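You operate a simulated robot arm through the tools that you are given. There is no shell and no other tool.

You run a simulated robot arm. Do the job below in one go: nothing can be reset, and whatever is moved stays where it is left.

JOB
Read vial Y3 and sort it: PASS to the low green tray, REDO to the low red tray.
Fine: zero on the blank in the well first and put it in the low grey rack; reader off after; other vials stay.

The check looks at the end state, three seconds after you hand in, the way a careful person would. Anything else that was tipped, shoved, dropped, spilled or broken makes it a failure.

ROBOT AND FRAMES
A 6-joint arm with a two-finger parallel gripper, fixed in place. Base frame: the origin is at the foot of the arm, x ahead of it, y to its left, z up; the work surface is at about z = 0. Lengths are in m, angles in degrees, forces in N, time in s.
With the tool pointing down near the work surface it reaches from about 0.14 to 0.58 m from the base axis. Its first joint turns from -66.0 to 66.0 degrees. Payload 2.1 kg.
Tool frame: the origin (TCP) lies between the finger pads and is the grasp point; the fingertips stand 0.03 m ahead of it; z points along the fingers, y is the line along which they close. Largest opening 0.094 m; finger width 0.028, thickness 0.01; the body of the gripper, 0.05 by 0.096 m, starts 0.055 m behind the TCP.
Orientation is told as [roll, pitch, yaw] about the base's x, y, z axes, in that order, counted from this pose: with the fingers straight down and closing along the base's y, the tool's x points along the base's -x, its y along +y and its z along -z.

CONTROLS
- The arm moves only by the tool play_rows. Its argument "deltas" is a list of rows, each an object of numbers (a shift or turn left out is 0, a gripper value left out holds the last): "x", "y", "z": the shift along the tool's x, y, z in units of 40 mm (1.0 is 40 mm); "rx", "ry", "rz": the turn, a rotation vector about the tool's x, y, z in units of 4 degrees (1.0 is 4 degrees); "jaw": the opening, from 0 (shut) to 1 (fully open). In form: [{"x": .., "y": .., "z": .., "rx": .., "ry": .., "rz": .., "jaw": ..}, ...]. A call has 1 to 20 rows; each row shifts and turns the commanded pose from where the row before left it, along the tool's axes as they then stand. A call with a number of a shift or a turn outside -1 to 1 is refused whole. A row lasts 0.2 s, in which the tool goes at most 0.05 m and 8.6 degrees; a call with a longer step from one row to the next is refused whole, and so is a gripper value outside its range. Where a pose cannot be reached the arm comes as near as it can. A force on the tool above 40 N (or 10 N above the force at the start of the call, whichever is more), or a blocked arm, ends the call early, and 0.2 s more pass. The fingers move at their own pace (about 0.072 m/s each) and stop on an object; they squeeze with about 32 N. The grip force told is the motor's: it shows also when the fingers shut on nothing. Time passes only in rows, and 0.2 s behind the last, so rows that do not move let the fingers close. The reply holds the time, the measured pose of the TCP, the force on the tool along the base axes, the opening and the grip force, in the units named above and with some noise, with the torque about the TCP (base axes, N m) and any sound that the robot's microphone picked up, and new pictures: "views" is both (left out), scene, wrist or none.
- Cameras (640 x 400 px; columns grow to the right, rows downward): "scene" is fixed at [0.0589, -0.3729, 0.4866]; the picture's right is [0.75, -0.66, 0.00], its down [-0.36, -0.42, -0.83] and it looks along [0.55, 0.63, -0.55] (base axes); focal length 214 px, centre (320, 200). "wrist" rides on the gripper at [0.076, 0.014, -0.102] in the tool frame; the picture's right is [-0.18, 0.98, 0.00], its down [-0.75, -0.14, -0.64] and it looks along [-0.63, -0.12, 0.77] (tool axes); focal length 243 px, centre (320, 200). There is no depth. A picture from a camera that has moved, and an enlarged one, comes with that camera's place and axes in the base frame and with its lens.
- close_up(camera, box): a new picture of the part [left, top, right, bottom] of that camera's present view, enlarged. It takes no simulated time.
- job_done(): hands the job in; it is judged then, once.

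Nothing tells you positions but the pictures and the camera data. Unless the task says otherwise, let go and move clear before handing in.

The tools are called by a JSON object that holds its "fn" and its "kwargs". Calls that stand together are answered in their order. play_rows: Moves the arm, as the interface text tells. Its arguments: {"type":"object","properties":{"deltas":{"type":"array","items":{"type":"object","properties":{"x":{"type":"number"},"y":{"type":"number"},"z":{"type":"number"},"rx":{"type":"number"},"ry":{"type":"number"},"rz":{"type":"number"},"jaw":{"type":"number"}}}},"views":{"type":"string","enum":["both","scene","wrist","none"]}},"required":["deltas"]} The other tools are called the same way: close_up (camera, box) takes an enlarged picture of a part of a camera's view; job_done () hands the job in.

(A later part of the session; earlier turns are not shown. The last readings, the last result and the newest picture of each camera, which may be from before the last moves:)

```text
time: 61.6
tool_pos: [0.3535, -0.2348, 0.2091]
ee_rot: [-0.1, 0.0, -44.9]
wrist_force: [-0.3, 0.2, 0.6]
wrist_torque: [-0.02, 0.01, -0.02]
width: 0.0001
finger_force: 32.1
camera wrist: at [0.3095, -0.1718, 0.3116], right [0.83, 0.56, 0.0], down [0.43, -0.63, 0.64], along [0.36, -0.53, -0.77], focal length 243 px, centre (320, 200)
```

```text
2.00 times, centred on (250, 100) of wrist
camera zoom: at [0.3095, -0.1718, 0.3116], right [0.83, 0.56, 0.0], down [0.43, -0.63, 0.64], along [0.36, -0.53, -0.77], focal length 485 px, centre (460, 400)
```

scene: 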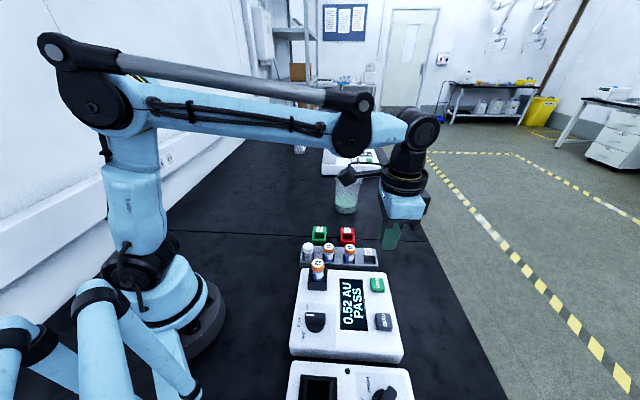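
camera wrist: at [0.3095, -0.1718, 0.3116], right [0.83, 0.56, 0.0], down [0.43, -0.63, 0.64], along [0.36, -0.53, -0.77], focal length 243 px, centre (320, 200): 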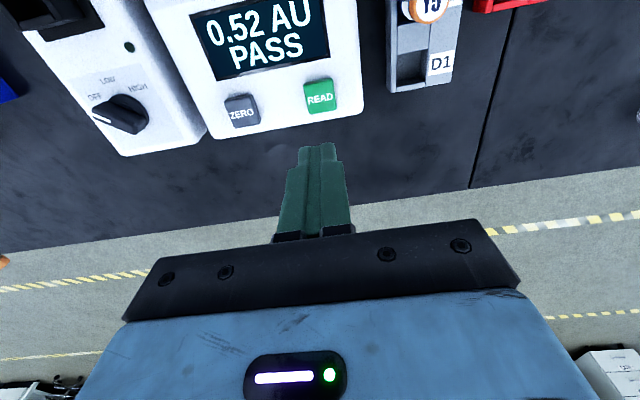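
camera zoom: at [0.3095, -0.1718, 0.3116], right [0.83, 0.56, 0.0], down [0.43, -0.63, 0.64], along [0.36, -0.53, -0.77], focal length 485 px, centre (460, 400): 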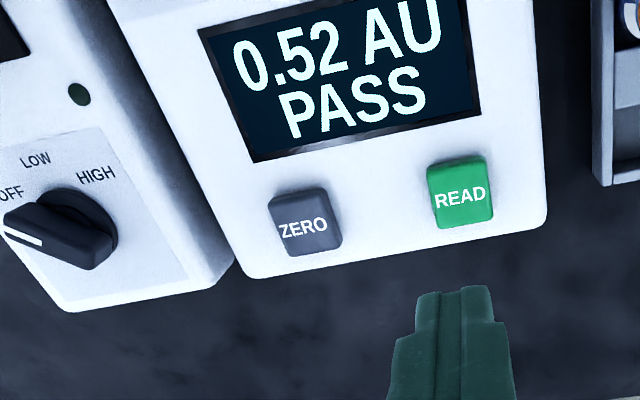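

The display shows 0.52 AU, PASS, so Y3 goes to the green tray. I'll go back above the well to pick it up.

{"fn": "play_rows", "kwargs": {"deltas": [{"x": 0.855, "y": 0.02, "jaw": 0.5}, {"x": 0.855, "y": 0.02}, {"x": 0.855, "y": 0.02}, {"x": 0.855, "y": 0.02}, {"z": 0.4}, {"z": 0.3}, {}], "views": "both"}}

{"fn": "close_up", "kwargs": {"camera": "wrist", "box": [220, 40, 440, 220]}}

```text
time: 63.2
tool_pos: [0.2587, -0.1352, 0.1805]
ee_rot: [0.0, 0.1, -45.1]
wrist_force: [-1.4, 0.9, -0.4]
wrist_torque: [-0.02, -0.01, -0.01]
width: 0.0469
finger_force: 0.0
camera wrist: at [0.2149, -0.0727, 0.2835], right [0.83, 0.56, 0.0], down [0.43, -0.63, 0.64], along [0.36, -0.53, -0.77], focal length 243 px, centre (320, 200)
```

scene: 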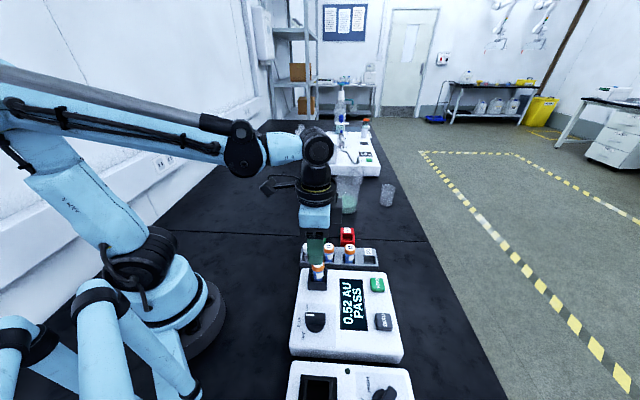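
wrist: 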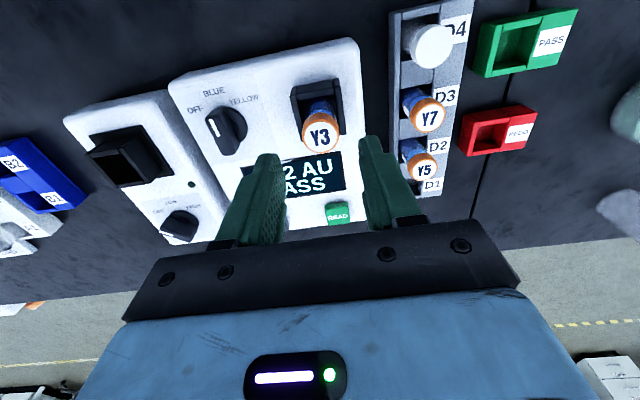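

```text
2.22 times, centred on (330, 130) of wrist
camera zoom: at [0.2149, -0.0727, 0.2835], right [0.83, 0.56, 0.0], down [0.43, -0.63, 0.64], along [0.36, -0.53, -0.77], focal length 539 px, centre (298, 356)
```

zoom: 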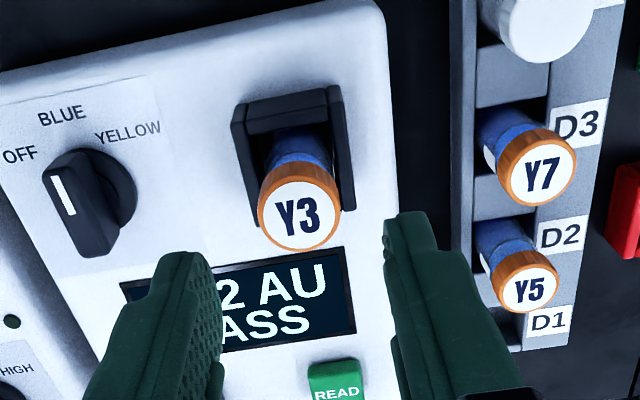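

Aligned over Y3. I'll descend, grip it and lift it out.

{"fn": "play_rows", "kwargs": {"deltas": [{"z": 0.6}, {"z": 0.5}, {"z": 0.36}, {}], "views": "none"}}

{"fn": "play_rows", "kwargs": {"deltas": [{"jaw": 0}, {}, {}, {}], "views": "none"}}

{"fn": "play_rows", "kwargs": {"deltas": [{"z": -0.2}, {"z": -0.4}, {"z": -0.7}, {"z": -0.8}, {"z": -0.2}, {}], "views": "both"}}

{"fn": "close_up", "kwargs": {"camera": "scene", "box": [285, 195, 385, 305]}}

{"fn": "close_up", "kwargs": {"camera": "wrist", "box": [380, 0, 580, 160]}}

```text
time: 64.2
tool_pos: [0.2582, -0.1337, 0.1224]
ee_rot: [0.1, 0.0, -45.1]
wrist_force: [1.0, -0.5, 0.2]
wrist_torque: [0.01, 0.0, 0.0]
width: 0.047
finger_force: 0.1
```

```text
time: 65.2
tool_pos: [0.2576, -0.1345, 0.1215]
ee_rot: [0.0, 0.0, -45.0]
wrist_force: [0.1, 0.5, 0.0]
wrist_torque: [-0.04, 0.04, 0.0]
width: 0.026
finger_force: 31.8
```

```text
time: 66.6
tool_pos: [0.2579, -0.1355, 0.2143]
ee_rot: [-0.1, 0.0, -44.9]
wrist_force: [0.1, -1.2, 0.7]
wrist_torque: [0.01, 0.02, -0.04]
width: 0.0261
finger_force: 31.5
camera wrist: at [0.2148, -0.0727, 0.3174], right [0.83, 0.56, 0.0], down [0.43, -0.63, 0.64], along [0.36, -0.53, -0.77], focal length 243 px, centre (320, 200)
```

scene: 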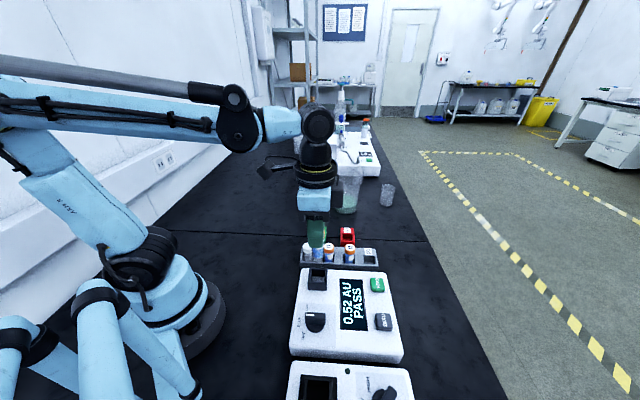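
wrist: 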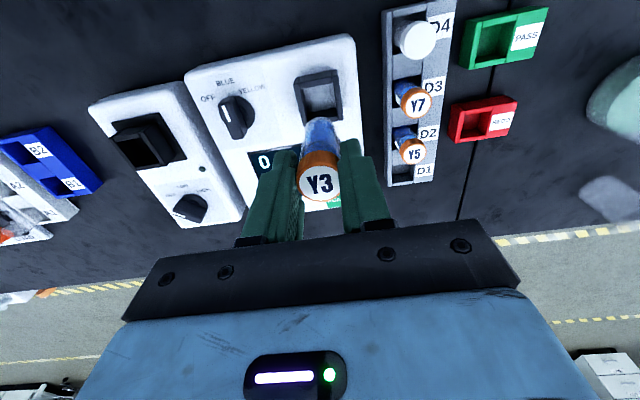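

```text
3.64 times, centred on (335, 250) of scene
camera zoom: at [0.0589, -0.3729, 0.4866], right [0.75, -0.66, 0.0], down [-0.36, -0.42, -0.83], along [0.55, 0.63, -0.55], focal length 780 px, centre (266, 18)
```

zoom: 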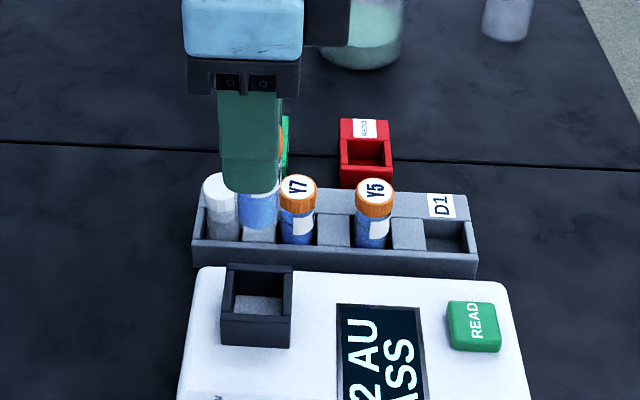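

```text
2.50 times, centred on (480, 80) of wrist
camera zoom: at [0.2148, -0.0727, 0.3174], right [0.83, 0.56, 0.0], down [0.43, -0.63, 0.64], along [0.36, -0.53, -0.77], focal length 606 px, centre (-80, 500)
```

zoom: 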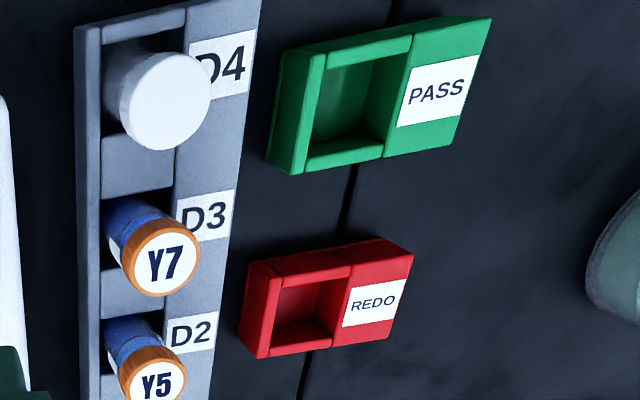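

Y3 is out of the well. I'll carry it over the green tray at about (0.379, -0.002) and refine the position there.

{"fn": "play_rows", "kwargs": {"deltas": [{"x": 0.044, "y": 0.9}, {"x": 0.044, "y": 0.9}, {"x": 0.044, "y": 0.9}, {"x": 0.044, "y": 0.9}, {"x": 0.044, "y": 0.9}, {}], "views": "both"}}

{"fn": "close_up", "kwargs": {"camera": "scene", "box": [285, 165, 385, 275]}}

{"fn": "close_up", "kwargs": {"camera": "wrist", "box": [220, 20, 440, 200]}}

```text
time: 68.0
tool_pos: [0.3791, -0.0019, 0.2138]
ee_rot: [0.0, 0.0, -45.0]
wrist_force: [0.1, -1.0, -0.8]
wrist_torque: [0.01, -0.03, 0.02]
width: 0.0259
finger_force: 31.9
camera wrist: at [0.3362, 0.0609, 0.3176], right [0.83, 0.56, 0.0], down [0.43, -0.63, 0.64], along [0.36, -0.53, -0.77], focal length 243 px, centre (320, 200)
```

scene: 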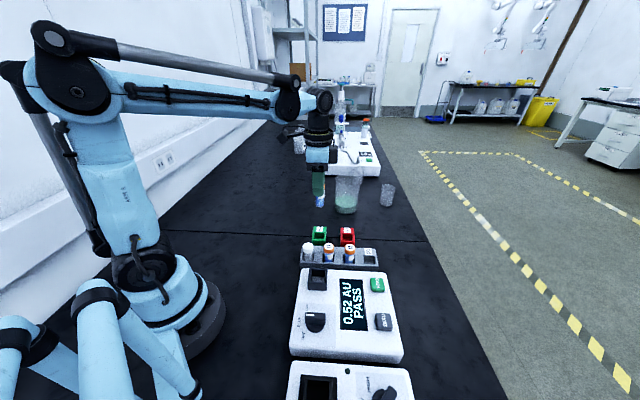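
wrist: 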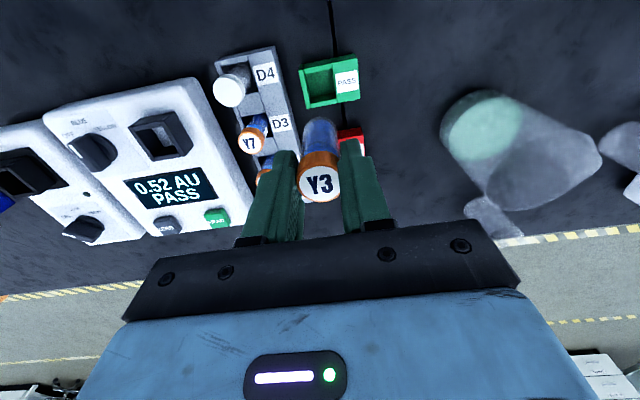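

```text
3.64 times, centred on (335, 220) of scene
camera zoom: at [0.0589, -0.3729, 0.4866], right [0.75, -0.66, 0.0], down [-0.36, -0.42, -0.83], along [0.55, 0.63, -0.55], focal length 780 px, centre (266, 127)
```

zoom: 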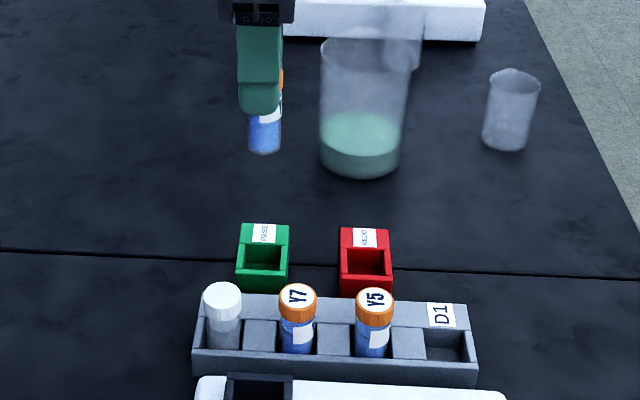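

```text
2.22 times, centred on (330, 110) of wrist
camera zoom: at [0.3362, 0.0609, 0.3176], right [0.83, 0.56, 0.0], down [0.43, -0.63, 0.64], along [0.36, -0.53, -0.77], focal length 539 px, centre (298, 400)
```

zoom: 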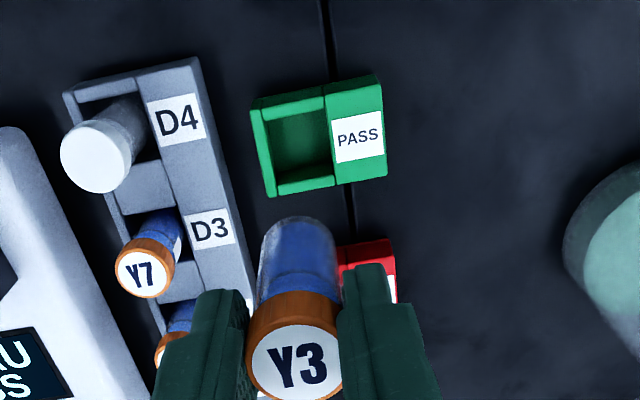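

Y3 is above the tray area. I'll zoom in on the green pocket from both cameras to centre it.

{"fn": "close_up", "kwargs": {"camera": "scene", "box": [305, 220, 335, 250]}}

{"fn": "close_up", "kwargs": {"camera": "wrist", "box": [290, 40, 370, 120]}}

```text
13.33 times, centred on (320, 235) of scene
camera zoom: at [0.0589, -0.3729, 0.4866], right [0.75, -0.66, 0.0], down [-0.36, -0.42, -0.83], along [0.55, 0.63, -0.55], focal length 2860 px, centre (320, -267)
```

zoom: 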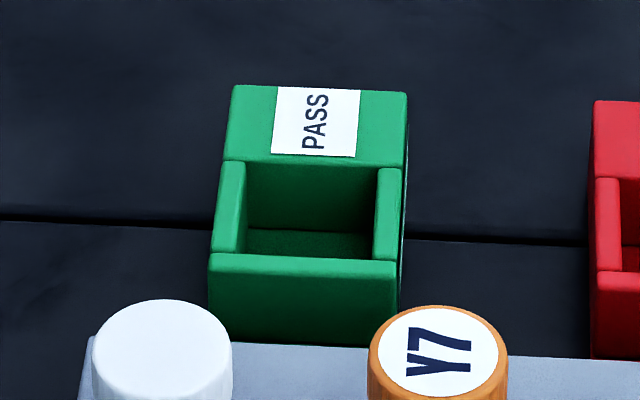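

```text
5.00 times, centred on (330, 80) of wrist
camera zoom: at [0.3362, 0.0609, 0.3176], right [0.83, 0.56, 0.0], down [0.43, -0.63, 0.64], along [0.36, -0.53, -0.77], focal length 1213 px, centre (270, 800)
```

zoom: 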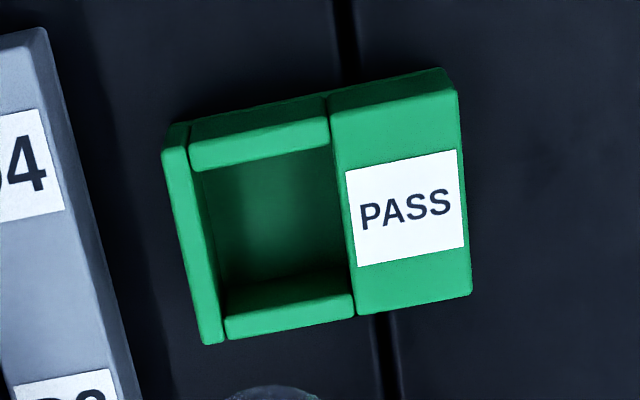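

The pocket centre works out at about (0.381, -0.001) with the rim near z 0.031. I'll shift slightly and lower to just above the rim.

{"fn": "play_rows", "kwargs": {"deltas": [{"x": -0.02, "y": 0.06}, {"z": 0.7}, {"z": 0.7}, {"z": 0.6}, {"z": 0.5}, {"z": 0.25}, {}], "views": "both"}}

{"fn": "close_up", "kwargs": {"camera": "scene", "box": [295, 200, 345, 260]}}

{"fn": "close_up", "kwargs": {"camera": "wrist", "box": [260, 60, 400, 210]}}

```text
time: 69.6
tool_pos: [0.3814, -0.0018, 0.1048]
ee_rot: [0.1, 0.0, -45.1]
wrist_force: [0.6, 0.2, 0.5]
wrist_torque: [0.01, 0.0, 0.0]
width: 0.0259
finger_force: 31.8
camera wrist: at [0.3384, 0.0623, 0.2075], right [0.83, 0.56, 0.0], down [0.43, -0.63, 0.64], along [0.36, -0.53, -0.77], focal length 243 px, centre (320, 200)
```

scene: 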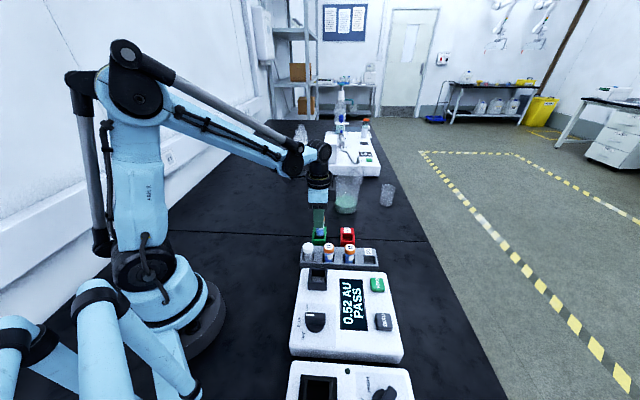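
wrist: 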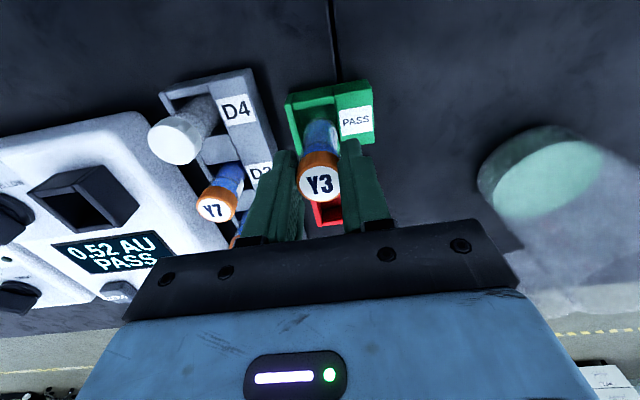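

```text
6.67 times, centred on (320, 230) of scene
camera zoom: at [0.0589, -0.3729, 0.4866], right [0.75, -0.66, 0.0], down [-0.36, -0.42, -0.83], along [0.55, 0.63, -0.55], focal length 1430 px, centre (320, 0)
```

zoom: 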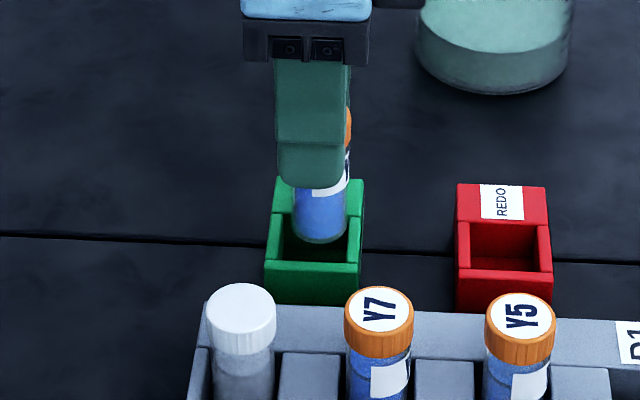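

```text
2.67 times, centred on (330, 135) of wrist
camera zoom: at [0.3384, 0.0623, 0.2075], right [0.83, 0.56, 0.0], down [0.43, -0.63, 0.64], along [0.36, -0.53, -0.77], focal length 647 px, centre (293, 373)
```

zoom: 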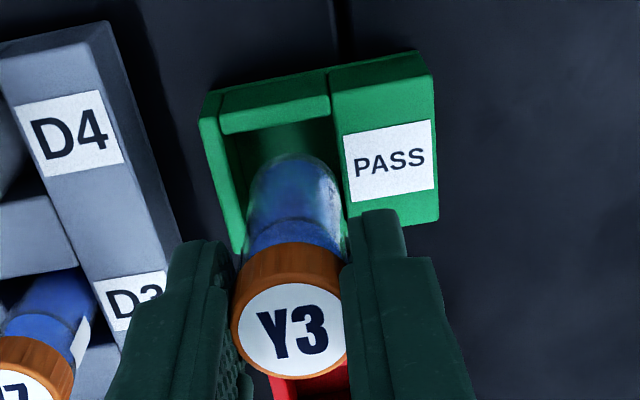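

Comparing vial and pocket in both views, the vial should move about 2 mm toward the arm side and 2 mm toward the rack. I'll correct, go down 3 mm and look again.

{"fn": "play_rows", "kwargs": {"deltas": [{"x": 0.055, "y": -0.045}, {"z": 0.05}, {}], "views": "scene"}}

{"fn": "close_up", "kwargs": {"camera": "scene", "box": [305, 220, 335, 250]}}

{"fn": "close_up", "kwargs": {"camera": "wrist", "box": [270, 70, 390, 190]}}

```text
time: 70.4
tool_pos: [0.3784, -0.0003, 0.1026]
ee_rot: [0.0, 0.0, -45.1]
wrist_force: [0.3, 0.6, -0.6]
wrist_torque: [-0.01, 0.01, -0.01]
width: 0.0262
finger_force: 32.5
```

scene: 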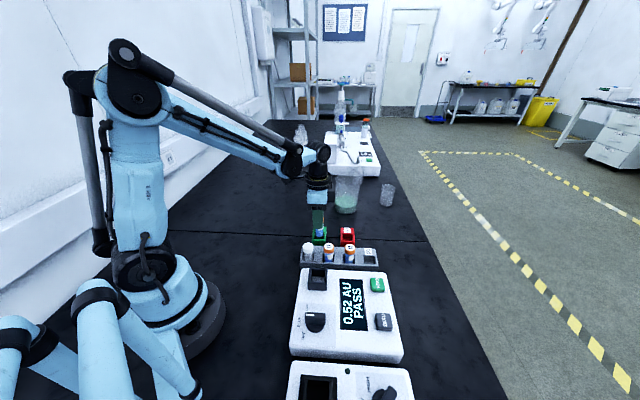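

```text
13.33 times, centred on (320, 235) of scene
camera zoom: at [0.0589, -0.3729, 0.4866], right [0.75, -0.66, 0.0], down [-0.36, -0.42, -0.83], along [0.55, 0.63, -0.55], focal length 2860 px, centre (320, -267)
```

zoom: 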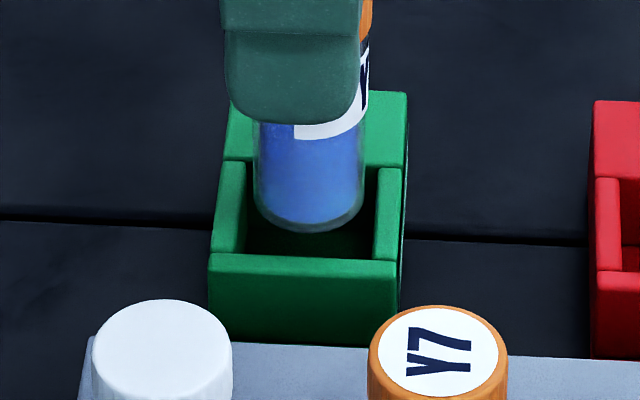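

```text
3.33 times, centred on (330, 130) of wrist
camera zoom: at [0.3356, 0.0624, 0.2053], right [0.83, 0.56, 0.0], down [0.43, -0.63, 0.64], along [0.36, -0.53, -0.77], focal length 809 px, centre (287, 433)
```

zoom: 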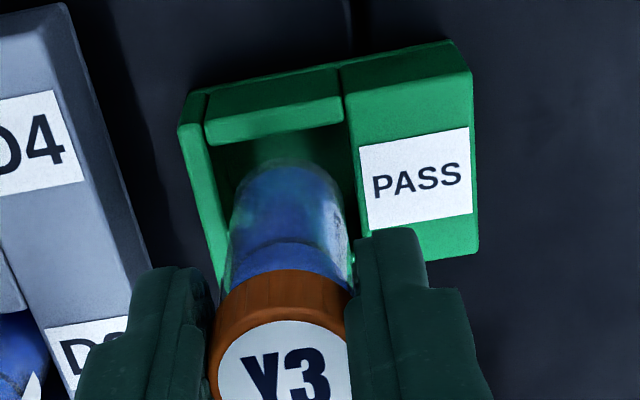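

The vial base is now centred in the pocket opening in both views. I'll lower it slowly while checking forces.

{"fn": "play_rows", "kwargs": {"deltas": [{"z": 0.1}, {"z": 0.1}, {}], "views": "none"}}

{"fn": "play_rows", "kwargs": {"deltas": [{"z": 0.1}, {"z": 0.08}, {}], "views": "scene"}}

{"fn": "close_up", "kwargs": {"camera": "scene", "box": [305, 220, 335, 250]}}

{"fn": "close_up", "kwargs": {"camera": "wrist", "box": [270, 70, 390, 190]}}

```text
time: 71.2
tool_pos: [0.3774, -0.0009, 0.0933]
ee_rot: [0.0, 0.0, -45.0]
wrist_force: [0.7, 0.5, -0.1]
wrist_torque: [-0.01, -0.01, -0.04]
width: 0.0262
finger_force: 31.9
```

```text
time: 72.0
tool_pos: [0.3787, 0.0002, 0.086]
ee_rot: [0.0, 0.1, -45.0]
wrist_force: [-0.5, 0.1, 0.0]
wrist_torque: [-0.02, 0.01, -0.01]
width: 0.0261
finger_force: 31.9
```

scene: 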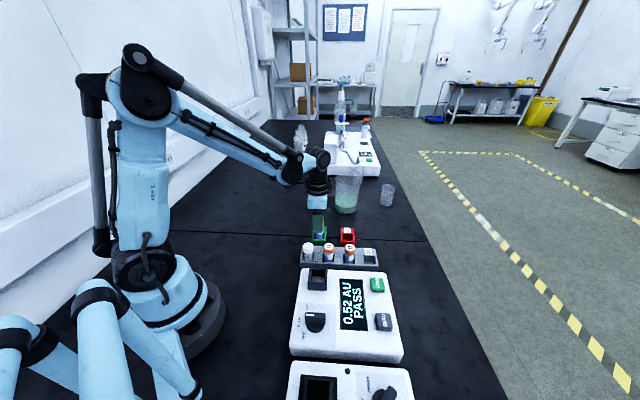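

```text
13.33 times, centred on (320, 235) of scene
camera zoom: at [0.0589, -0.3729, 0.4866], right [0.75, -0.66, 0.0], down [-0.36, -0.42, -0.83], along [0.55, 0.63, -0.55], focal length 2860 px, centre (320, -267)
```

zoom: 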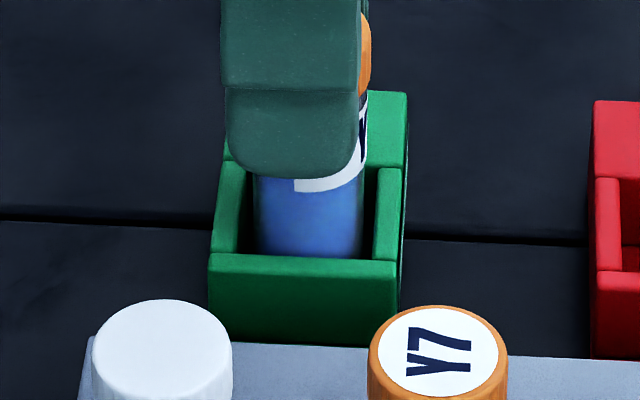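

```text
3.33 times, centred on (330, 130) of wrist
camera zoom: at [0.3353, 0.0623, 0.1899], right [0.83, 0.56, 0.0], down [0.43, -0.63, 0.64], along [0.36, -0.53, -0.77], focal length 809 px, centre (287, 433)
```

zoom: 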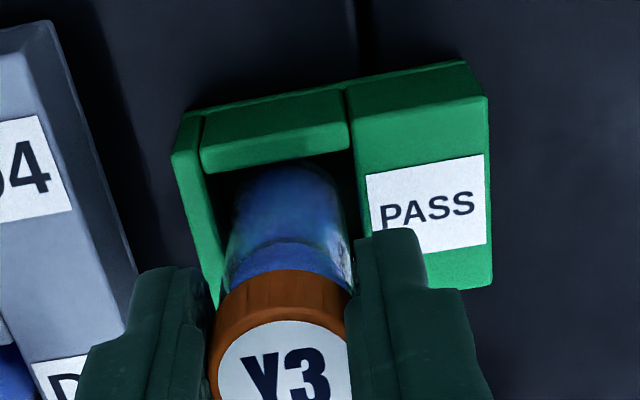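

The vial is inside the pocket without side force. I'll continue to the floor.

{"fn": "play_rows", "kwargs": {"deltas": [{"z": 0.08}, {"z": 0.06}, {}], "views": "none"}}

{"fn": "play_rows", "kwargs": {"deltas": [{"z": 0.03}, {"z": 0.03}, {}], "views": "none"}}

```text
time: 72.8
tool_pos: [0.3785, -0.0002, 0.0817]
ee_rot: [0.0, 0.0, -45.0]
wrist_force: [-0.1, -0.8, -1.1]
wrist_torque: [0.01, 0.0, -0.01]
width: 0.0259
finger_force: 31.5
```

```text
time: 73.6
tool_pos: [0.3787, -0.002, 0.0786]
ee_rot: [0.0, -0.1, -45.0]
wrist_force: [-0.4, 0.6, -0.6]
wrist_torque: [0.02, 0.0, -0.06]
width: 0.0258
finger_force: 32.2
```

{"fn": "play_rows", "kwargs": {"deltas": [{"z": 0.025}, {"z": 0.02}, {}], "views": "none"}}

{"fn": "play_rows", "kwargs": {"deltas": [{"z": 0.015}, {"z": 0.01}, {}], "views": "none"}}

```text
time: 74.4
tool_pos: [0.3785, -0.0014, 0.0771]
ee_rot: [-0.1, -0.1, -45.1]
wrist_force: [-0.6, 0.0, -1.0]
wrist_torque: [0.0, 0.02, 0.0]
width: 0.0257
finger_force: 32.0
```

```text
time: 75.2
tool_pos: [0.3783, -0.0007, 0.0764]
ee_rot: [0.0, 0.0, -45.1]
wrist_force: [-1.2, 0.0, 6.6]
wrist_torque: [-0.02, 0.0, -0.01]
width: 0.026
finger_force: 31.6
```

Contact with the tray floor. I'll release and rise straight up.

{"fn": "play_rows", "kwargs": {"deltas": [{"z": -0.01}, {"jaw": 0.5}, {}, {}], "views": "none"}}

{"fn": "play_rows", "kwargs": {"deltas": [{"z": -0.3}, {"z": -0.6}, {"z": -0.8}, {"z": -0.8}, {"z": -0.6}, {}], "views": "both"}}

{"fn": "close_up", "kwargs": {"camera": "scene", "box": [285, 195, 385, 305]}}

{"fn": "close_up", "kwargs": {"camera": "wrist", "box": [200, 20, 400, 180]}}

```text
time: 76.2
tool_pos: [0.3796, -0.0012, 0.0762]
ee_rot: [0.0, 0.0, -45.0]
wrist_force: [0.7, -1.4, -0.3]
wrist_torque: [-0.04, -0.02, -0.02]
width: 0.0469
finger_force: 0.0
```

```text
time: 77.6
tool_pos: [0.3795, 0.0009, 0.2016]
ee_rot: [-0.1, 0.0, -45.0]
wrist_force: [0.4, -0.5, 0.3]
wrist_torque: [0.0, 0.0, 0.02]
width: 0.0471
finger_force: 0.1
camera wrist: at [0.3356, 0.0627, 0.3042], right [0.83, 0.56, 0.0], down [0.43, -0.63, 0.64], along [0.36, -0.53, -0.77], focal length 243 px, centre (320, 200)
```

scene: 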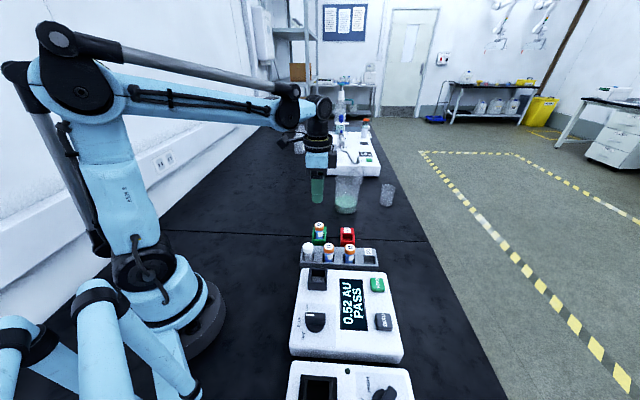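
wrist: 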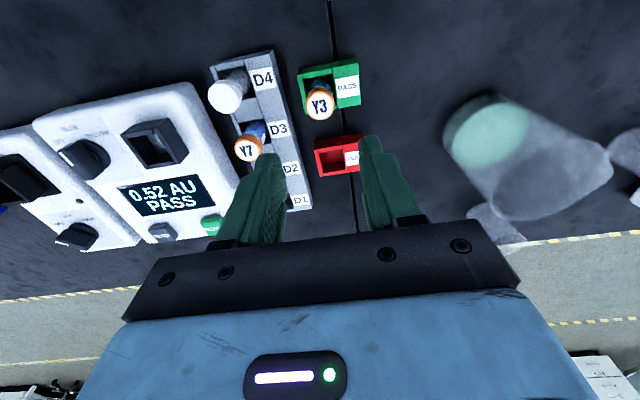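

```text
3.64 times, centred on (335, 250) of scene
camera zoom: at [0.0589, -0.3729, 0.4866], right [0.75, -0.66, 0.0], down [-0.36, -0.42, -0.83], along [0.55, 0.63, -0.55], focal length 780 px, centre (266, 18)
```

zoom: 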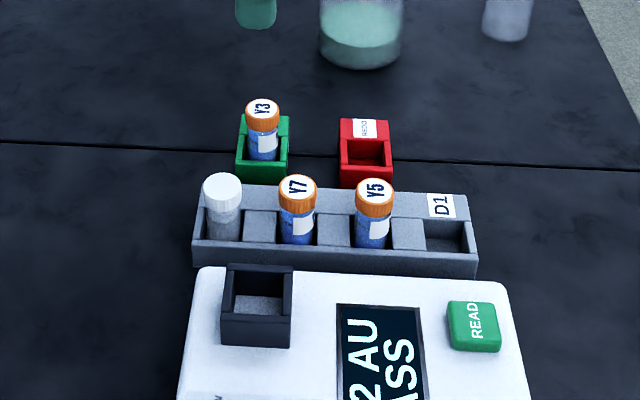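

```text
2.50 times, centred on (300, 100) of wrist
camera zoom: at [0.3356, 0.0627, 0.3042], right [0.83, 0.56, 0.0], down [0.43, -0.63, 0.64], along [0.36, -0.53, -0.77], focal length 606 px, centre (370, 450)
```

zoom: 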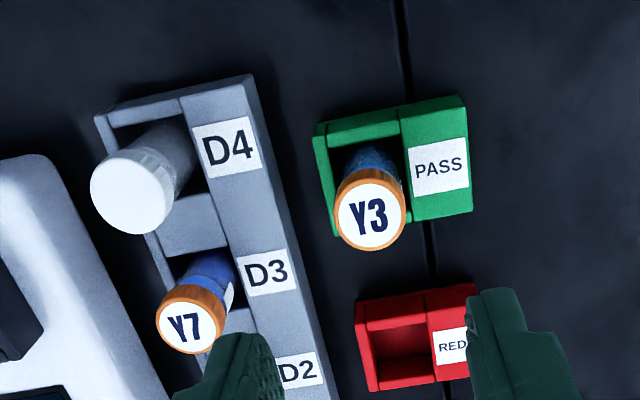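

Y3 stands in the green tray, the blank is in D4, and Y5 and Y7 are untouched. Next I'll move above the reader knob, near (0.195, -0.2025), to turn it OFF.

{"fn": "play_rows", "kwargs": {"deltas": [{"x": -0.045, "y": -0.977}, {"x": -0.045, "y": -0.977}, {"x": -0.045, "y": -0.977}, {"x": -0.045, "y": -0.977}, {"x": -0.045, "y": -0.977}, {"x": -0.045, "y": -0.977}, {"x": -0.045, "y": -0.977}, {"z": 0.5}, {"z": 0.5}, {}], "views": "both"}}

{"fn": "close_up", "kwargs": {"camera": "scene", "box": [285, 265, 385, 365]}}

{"fn": "close_up", "kwargs": {"camera": "wrist", "box": [240, 40, 420, 200]}}

```text
time: 79.8
tool_pos: [0.1939, -0.2031, 0.1611]
ee_rot: [0.0, 0.0, -44.9]
wrist_force: [-1.0, -0.1, -0.2]
wrist_torque: [-0.02, 0.0, -0.01]
width: 0.0468
finger_force: 0.1
camera wrist: at [0.1508, -0.1402, 0.264], right [0.83, 0.56, 0.0], down [0.43, -0.63, 0.64], along [0.36, -0.53, -0.77], focal length 243 px, centre (320, 200)
```

scene: 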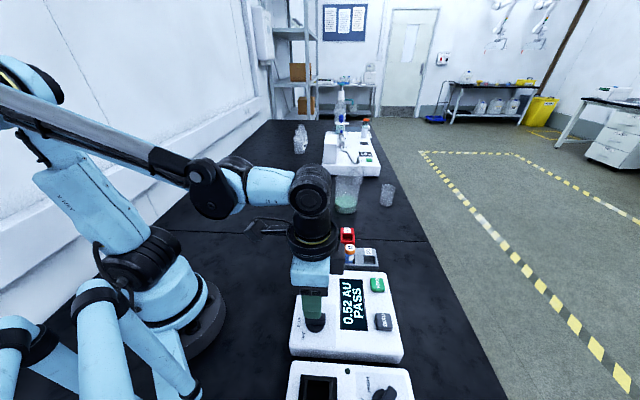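
wrist: 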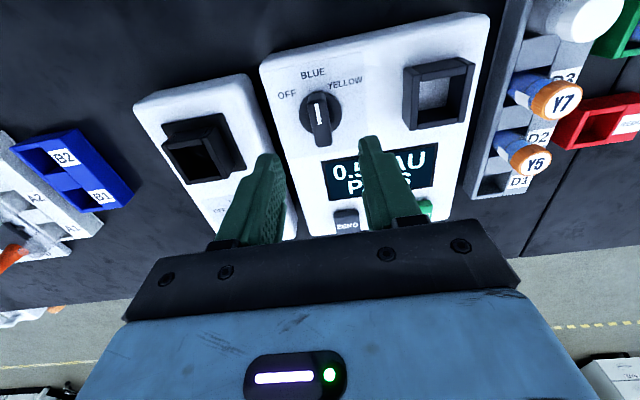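

```text
4.00 times, centred on (335, 315) of scene
camera zoom: at [0.0589, -0.3729, 0.4866], right [0.75, -0.66, 0.0], down [-0.36, -0.42, -0.83], along [0.55, 0.63, -0.55], focal length 858 px, centre (260, -260)
```

zoom: 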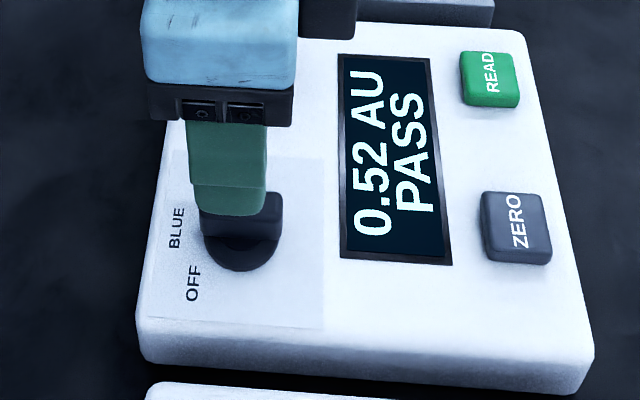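

```text
2.50 times, centred on (330, 120) of wrist
camera zoom: at [0.1508, -0.1402, 0.264], right [0.83, 0.56, 0.0], down [0.43, -0.63, 0.64], along [0.36, -0.53, -0.77], focal length 606 px, centre (295, 400)
```

zoom: 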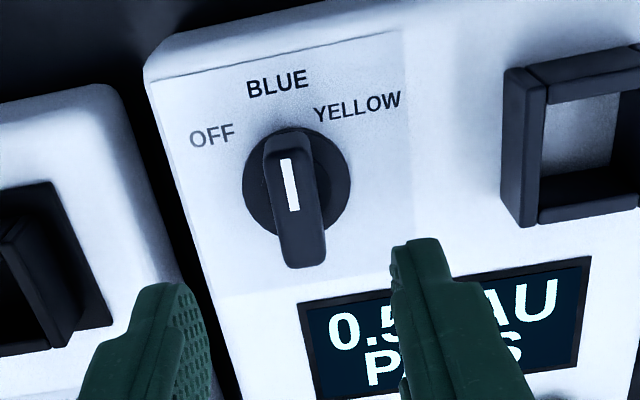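

The reader still shows PASS on BLUE, and the knob is centred under the gripper. I'll narrow the jaws and lower around the handle.

{"fn": "play_rows", "kwargs": {"deltas": [{"x": 0.015, "y": 0.012, "z": 0.5, "jaw": 0.34}, {"z": 0.5}, {"z": 0.3}, {}], "views": "both"}}

{"fn": "close_up", "kwargs": {"camera": "scene", "box": [285, 285, 355, 355]}}

{"fn": "close_up", "kwargs": {"camera": "wrist", "box": [240, 60, 400, 220]}}

```text
time: 80.8
tool_pos: [0.1944, -0.2026, 0.1076]
ee_rot: [0.0, 0.0, -45.0]
wrist_force: [0.5, 0.2, -0.4]
wrist_torque: [-0.05, 0.04, -0.04]
width: 0.032
finger_force: 0.1
camera wrist: at [0.1508, -0.1393, 0.2114], right [0.83, 0.56, 0.0], down [0.43, -0.63, 0.64], along [0.36, -0.53, -0.77], focal length 243 px, centre (320, 200)
```

scene: 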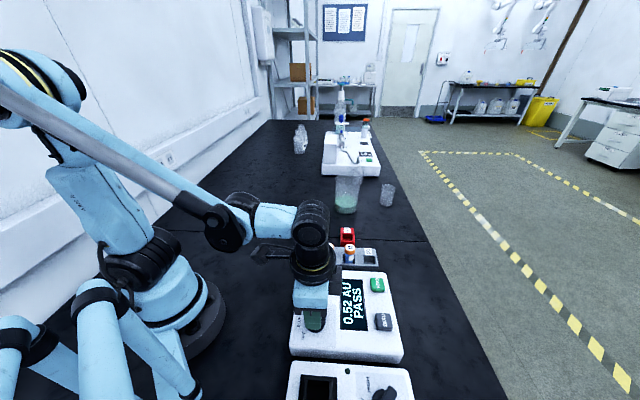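
wrist: 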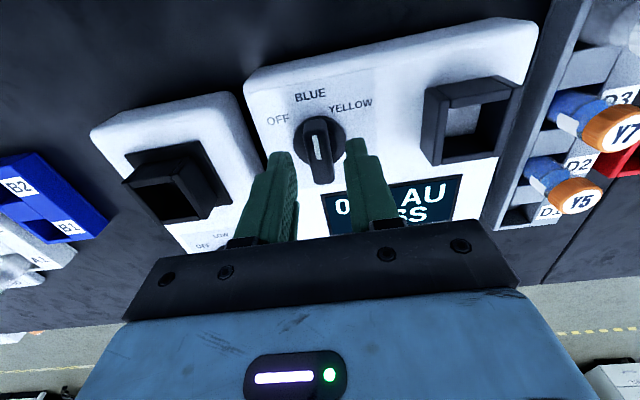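

```text
5.71 times, centred on (320, 320) of scene
camera zoom: at [0.0589, -0.3729, 0.4866], right [0.75, -0.66, 0.0], down [-0.36, -0.42, -0.83], along [0.55, 0.63, -0.55], focal length 1226 px, centre (320, -486)
```

zoom: 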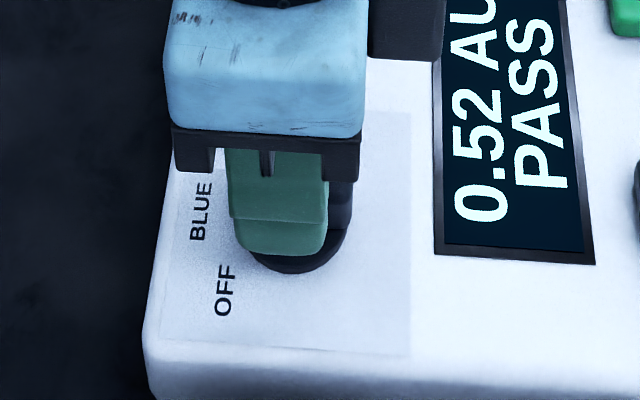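

```text
2.50 times, centred on (320, 140) of wrist
camera zoom: at [0.1508, -0.1393, 0.2114], right [0.83, 0.56, 0.0], down [0.43, -0.63, 0.64], along [0.36, -0.53, -0.77], focal length 606 px, centre (320, 350)
```

zoom: 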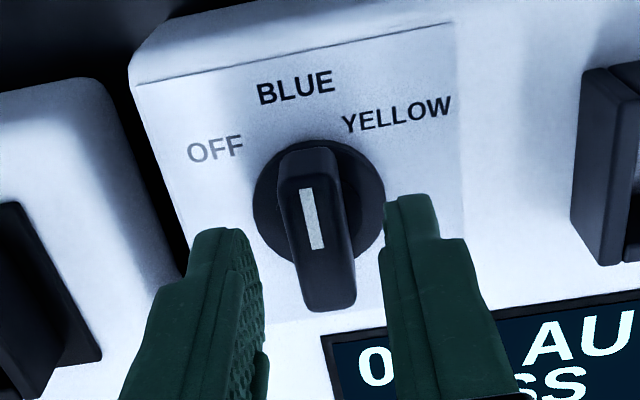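

In the scene view the fingers sit about 4 mm too far left of the knob centre. I'll shift that way and lower further with care.

{"fn": "play_rows", "kwargs": {"deltas": [{"x": -0.09}, {"z": 0.12}, {"z": 0.08}, {}], "views": "both"}}

{"fn": "close_up", "kwargs": {"camera": "scene", "box": [285, 285, 355, 355]}}

{"fn": "close_up", "kwargs": {"camera": "wrist", "box": [240, 60, 400, 220]}}

```text
time: 81.8
tool_pos: [0.1965, -0.2056, 0.1007]
ee_rot: [0.1, 0.0, -45.0]
wrist_force: [-0.5, -0.7, -0.2]
wrist_torque: [-0.02, 0.02, 0.02]
width: 0.0322
finger_force: 0.1
camera wrist: at [0.1531, -0.1419, 0.2037], right [0.83, 0.56, 0.0], down [0.43, -0.63, 0.64], along [0.36, -0.53, -0.77], focal length 243 px, centre (320, 200)
```

scene: 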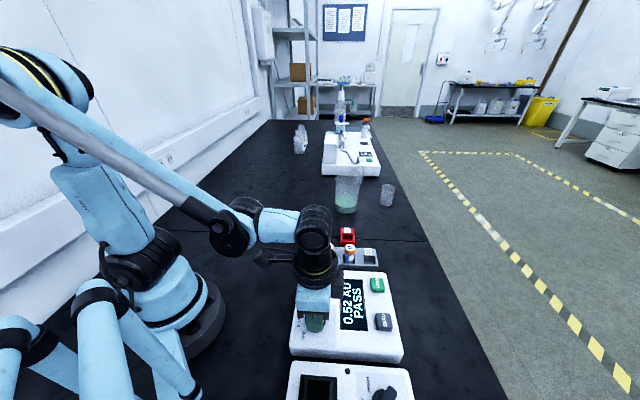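
wrist: 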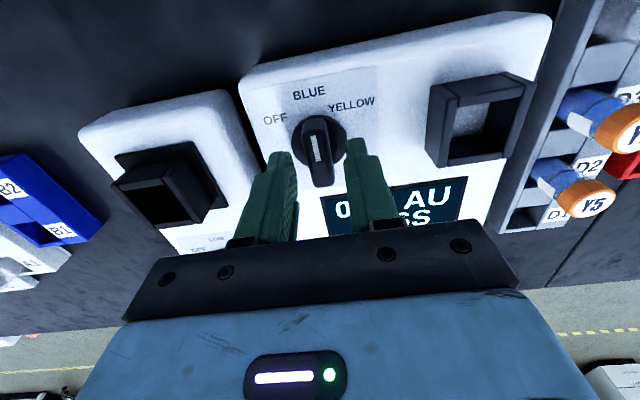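

```text
5.71 times, centred on (320, 320) of scene
camera zoom: at [0.0589, -0.3729, 0.4866], right [0.75, -0.66, 0.0], down [-0.36, -0.42, -0.83], along [0.55, 0.63, -0.55], focal length 1226 px, centre (320, -486)
```

zoom: 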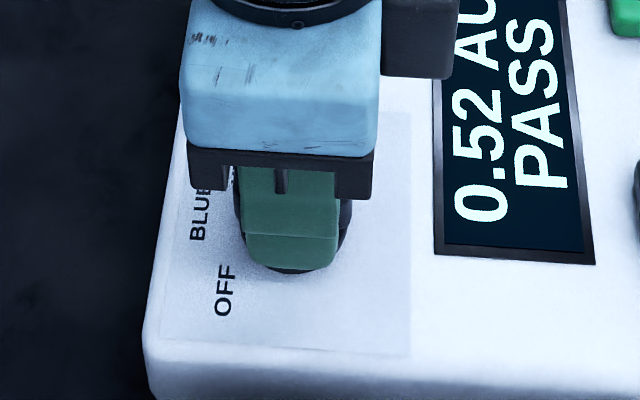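

```text
2.50 times, centred on (320, 140) of wrist
camera zoom: at [0.1531, -0.1419, 0.2037], right [0.83, 0.56, 0.0], down [0.43, -0.63, 0.64], along [0.36, -0.53, -0.77], focal length 606 px, centre (320, 350)
```

zoom: 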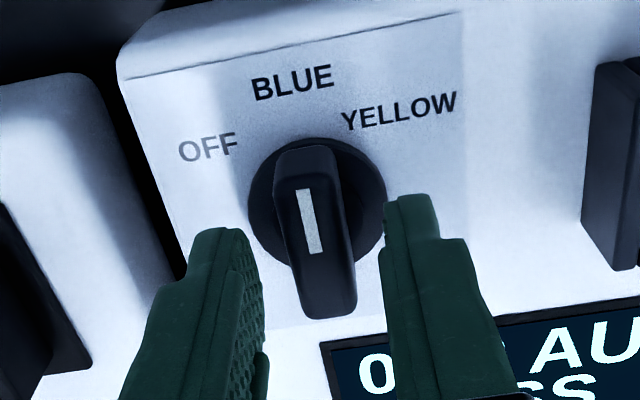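

The fingers now straddle the handle evenly. I'll lower a few more millimetres and close on it.

{"fn": "play_rows", "kwargs": {"deltas": [{"z": 0.05}, {"z": 0.05}, {}], "views": "none"}}

{"fn": "play_rows", "kwargs": {"deltas": [{"jaw": 0.1}, {}, {}, {}], "views": "both"}}

{"fn": "close_up", "kwargs": {"camera": "wrist", "box": [240, 60, 400, 220]}}

```text
time: 82.6
tool_pos: [0.1968, -0.2056, 0.0967]
ee_rot: [-0.1, 0.1, -45.1]
wrist_force: [0.3, 0.1, 0.0]
wrist_torque: [0.06, -0.01, -0.03]
width: 0.0319
finger_force: 0.2
```

```text
time: 83.6
tool_pos: [0.1954, -0.2047, 0.0954]
ee_rot: [0.0, 0.0, -44.9]
wrist_force: [0.4, -0.3, -3.2]
wrist_torque: [0.07, 0.06, 0.02]
width: 0.015
finger_force: 45.3
camera wrist: at [0.153, -0.1421, 0.1998], right [0.83, 0.56, 0.0], down [0.43, -0.63, 0.64], along [0.36, -0.53, -0.77], focal length 243 px, centre (320, 200)
```

scene: 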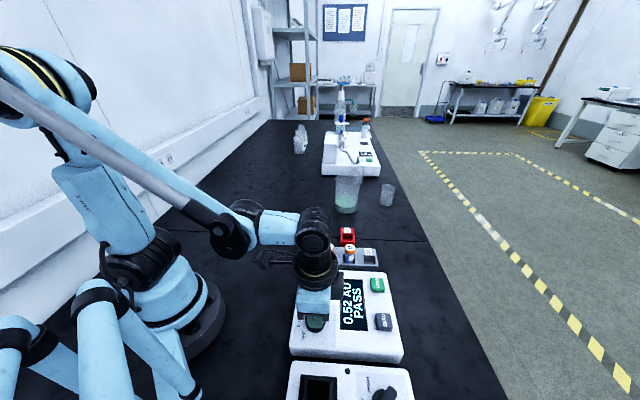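
wrist: 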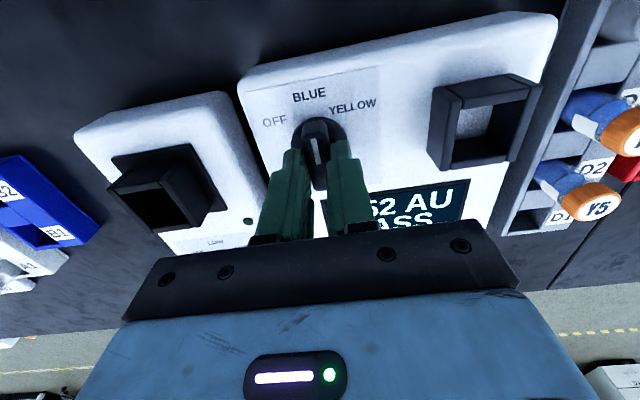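

```text
2.50 times, centred on (320, 140) of wrist
camera zoom: at [0.153, -0.1421, 0.1998], right [0.83, 0.56, 0.0], down [0.43, -0.63, 0.64], along [0.36, -0.53, -0.77], focal length 606 px, centre (320, 350)
```

zoom: 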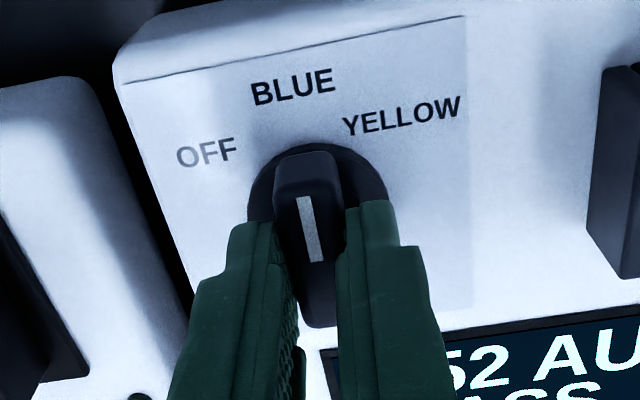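

The handle is gripped with almost no side load. I'll turn it counter-clockwise toward OFF in stages.

{"fn": "play_rows", "kwargs": {"deltas": [{"rz": -0.7}, {"rz": -0.7}, {"rz": -0.7}, {"rz": -0.7}, {"rz": -0.7}, {"rz": -0.7}, {}], "views": "wrist"}}

{"fn": "close_up", "kwargs": {"camera": "scene", "box": [285, 265, 405, 365]}}

```text
time: 85.2
tool_pos: [0.1974, -0.2042, 0.0954]
ee_rot: [0.1, 0.0, -28.1]
wrist_force: [8.4, 3.7, 10.9]
wrist_torque: [0.36, 0.39, 0.01]
width: 0.0148
finger_force: 45.1
camera wrist: at [0.1365, -0.1573, 0.1998], right [0.63, 0.78, 0.0], down [0.6, -0.48, 0.64], along [0.5, -0.4, -0.77], focal length 243 px, centre (320, 200)
```

wrist: 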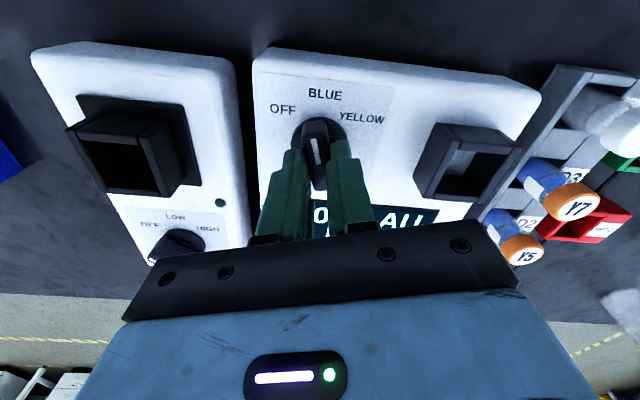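

```text
4.00 times, centred on (345, 315) of scene
camera zoom: at [0.0589, -0.3729, 0.4866], right [0.75, -0.66, 0.0], down [-0.36, -0.42, -0.83], along [0.55, 0.63, -0.55], focal length 858 px, centre (220, -260)
```

zoom: 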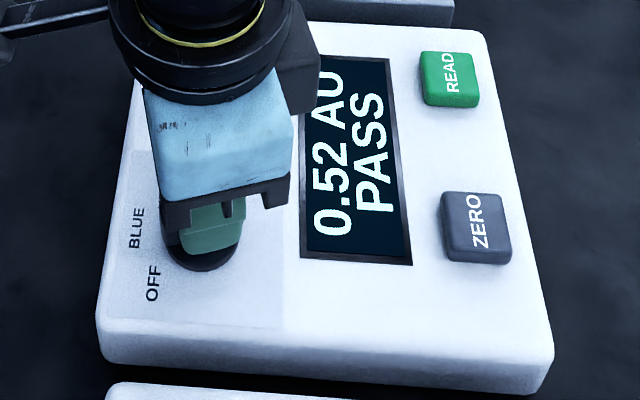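

The knob is turning, but some side load shows its axis is about 3 mm off my turning centre. I'll correct that, then continue.

{"fn": "play_rows", "kwargs": {"deltas": [{"x": 0.035, "y": 0.011, "z": -0.01}, {"x": 0.035, "y": 0.011}, {}], "views": "none"}}

```text
time: 86.0
tool_pos: [0.1959, -0.2034, 0.0967]
ee_rot: [0.0, -0.7, -28.1]
wrist_force: [30.3, -13.1, -23.0]
wrist_torque: [-0.23, -0.65, 0.01]
width: 0.0147
finger_force: 44.9
```

The grip resists sliding along the handle, so I'll open the jaws to release the load and regrip on the corrected centre.

{"fn": "play_rows", "kwargs": {"deltas": [{"x": -0.05, "z": 0.005}, {"jaw": 0.3}, {}, {}], "views": "wrist"}}

{"fn": "close_up", "kwargs": {"camera": "wrist", "box": [240, 60, 400, 220]}}

{"fn": "close_up", "kwargs": {"camera": "scene", "box": [285, 265, 405, 365]}}

```text
time: 87.0
tool_pos: [0.1962, -0.2027, 0.0968]
ee_rot: [0.0, 0.0, -28.2]
wrist_force: [-0.1, 0.2, -0.3]
wrist_torque: [0.02, 0.01, 0.02]
width: 0.0282
finger_force: 0.1
camera wrist: at [0.1359, -0.1562, 0.2], right [0.63, 0.78, 0.0], down [0.6, -0.48, 0.64], along [0.5, -0.4, -0.77], focal length 243 px, centre (320, 200)
```

wrist: 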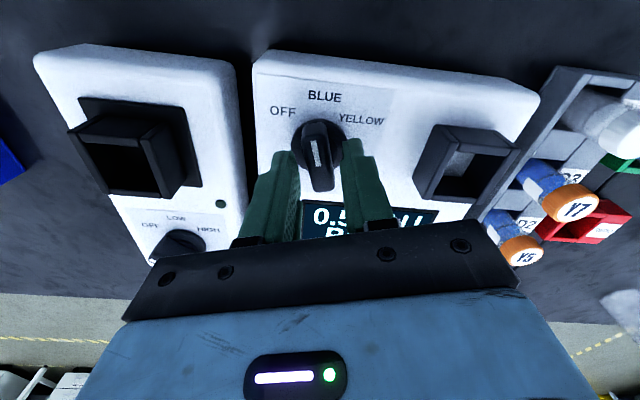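

```text
2.50 times, centred on (320, 140) of wrist
camera zoom: at [0.1359, -0.1562, 0.2], right [0.63, 0.78, 0.0], down [0.6, -0.48, 0.64], along [0.5, -0.4, -0.77], focal length 606 px, centre (320, 350)
```

zoom: 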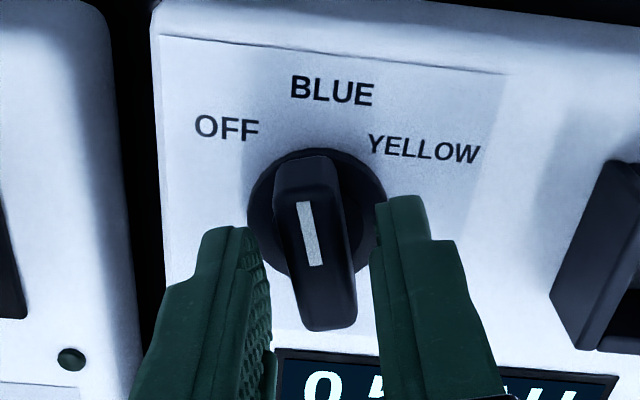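

```text
4.00 times, centred on (345, 315) of scene
camera zoom: at [0.0589, -0.3729, 0.4866], right [0.75, -0.66, 0.0], down [-0.36, -0.42, -0.83], along [0.55, 0.63, -0.55], focal length 858 px, centre (220, -260)
```

zoom: 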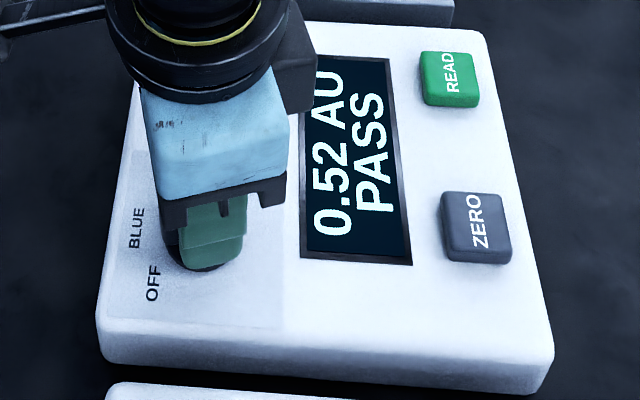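

The handle stayed where I left it, and the reader hasn't moved. I'll shift about 4 mm onto the true axis and regrip.

{"fn": "play_rows", "kwargs": {"deltas": [{"x": 0.105}, {}, {"jaw": 0.1}, {}, {}], "views": "none"}}

{"fn": "play_rows", "kwargs": {"deltas": [{"rz": -0.7}, {"rz": -0.7}, {"rz": -0.7}, {}], "views": "wrist"}}

```text
time: 88.2
tool_pos: [0.1913, -0.2008, 0.0985]
ee_rot: [-0.1, 0.0, -28.2]
wrist_force: [-2.1, -5.9, -0.9]
wrist_torque: [-0.12, -0.08, 0.0]
width: 0.0149
finger_force: 44.6
```

```text
time: 89.2
tool_pos: [0.1917, -0.2018, 0.0972]
ee_rot: [-0.3, 0.0, -19.8]
wrist_force: [-11.6, -14.4, 13.6]
wrist_torque: [-0.62, -1.0, -0.08]
width: 0.0146
finger_force: 44.9
camera wrist: at [0.1257, -0.1641, 0.2002], right [0.51, 0.86, 0.0], down [0.66, -0.39, 0.64], along [0.55, -0.33, -0.77], focal length 243 px, centre (320, 200)
```

wrist: 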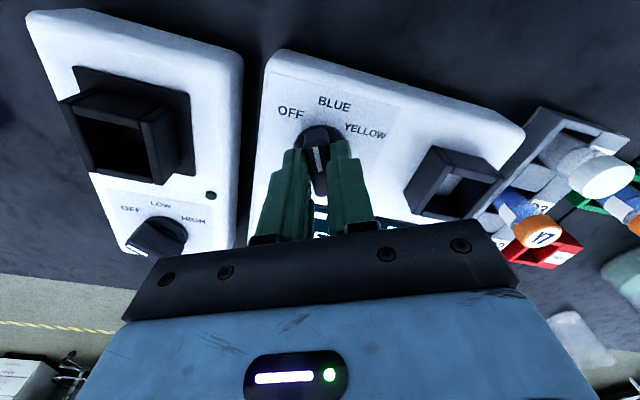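

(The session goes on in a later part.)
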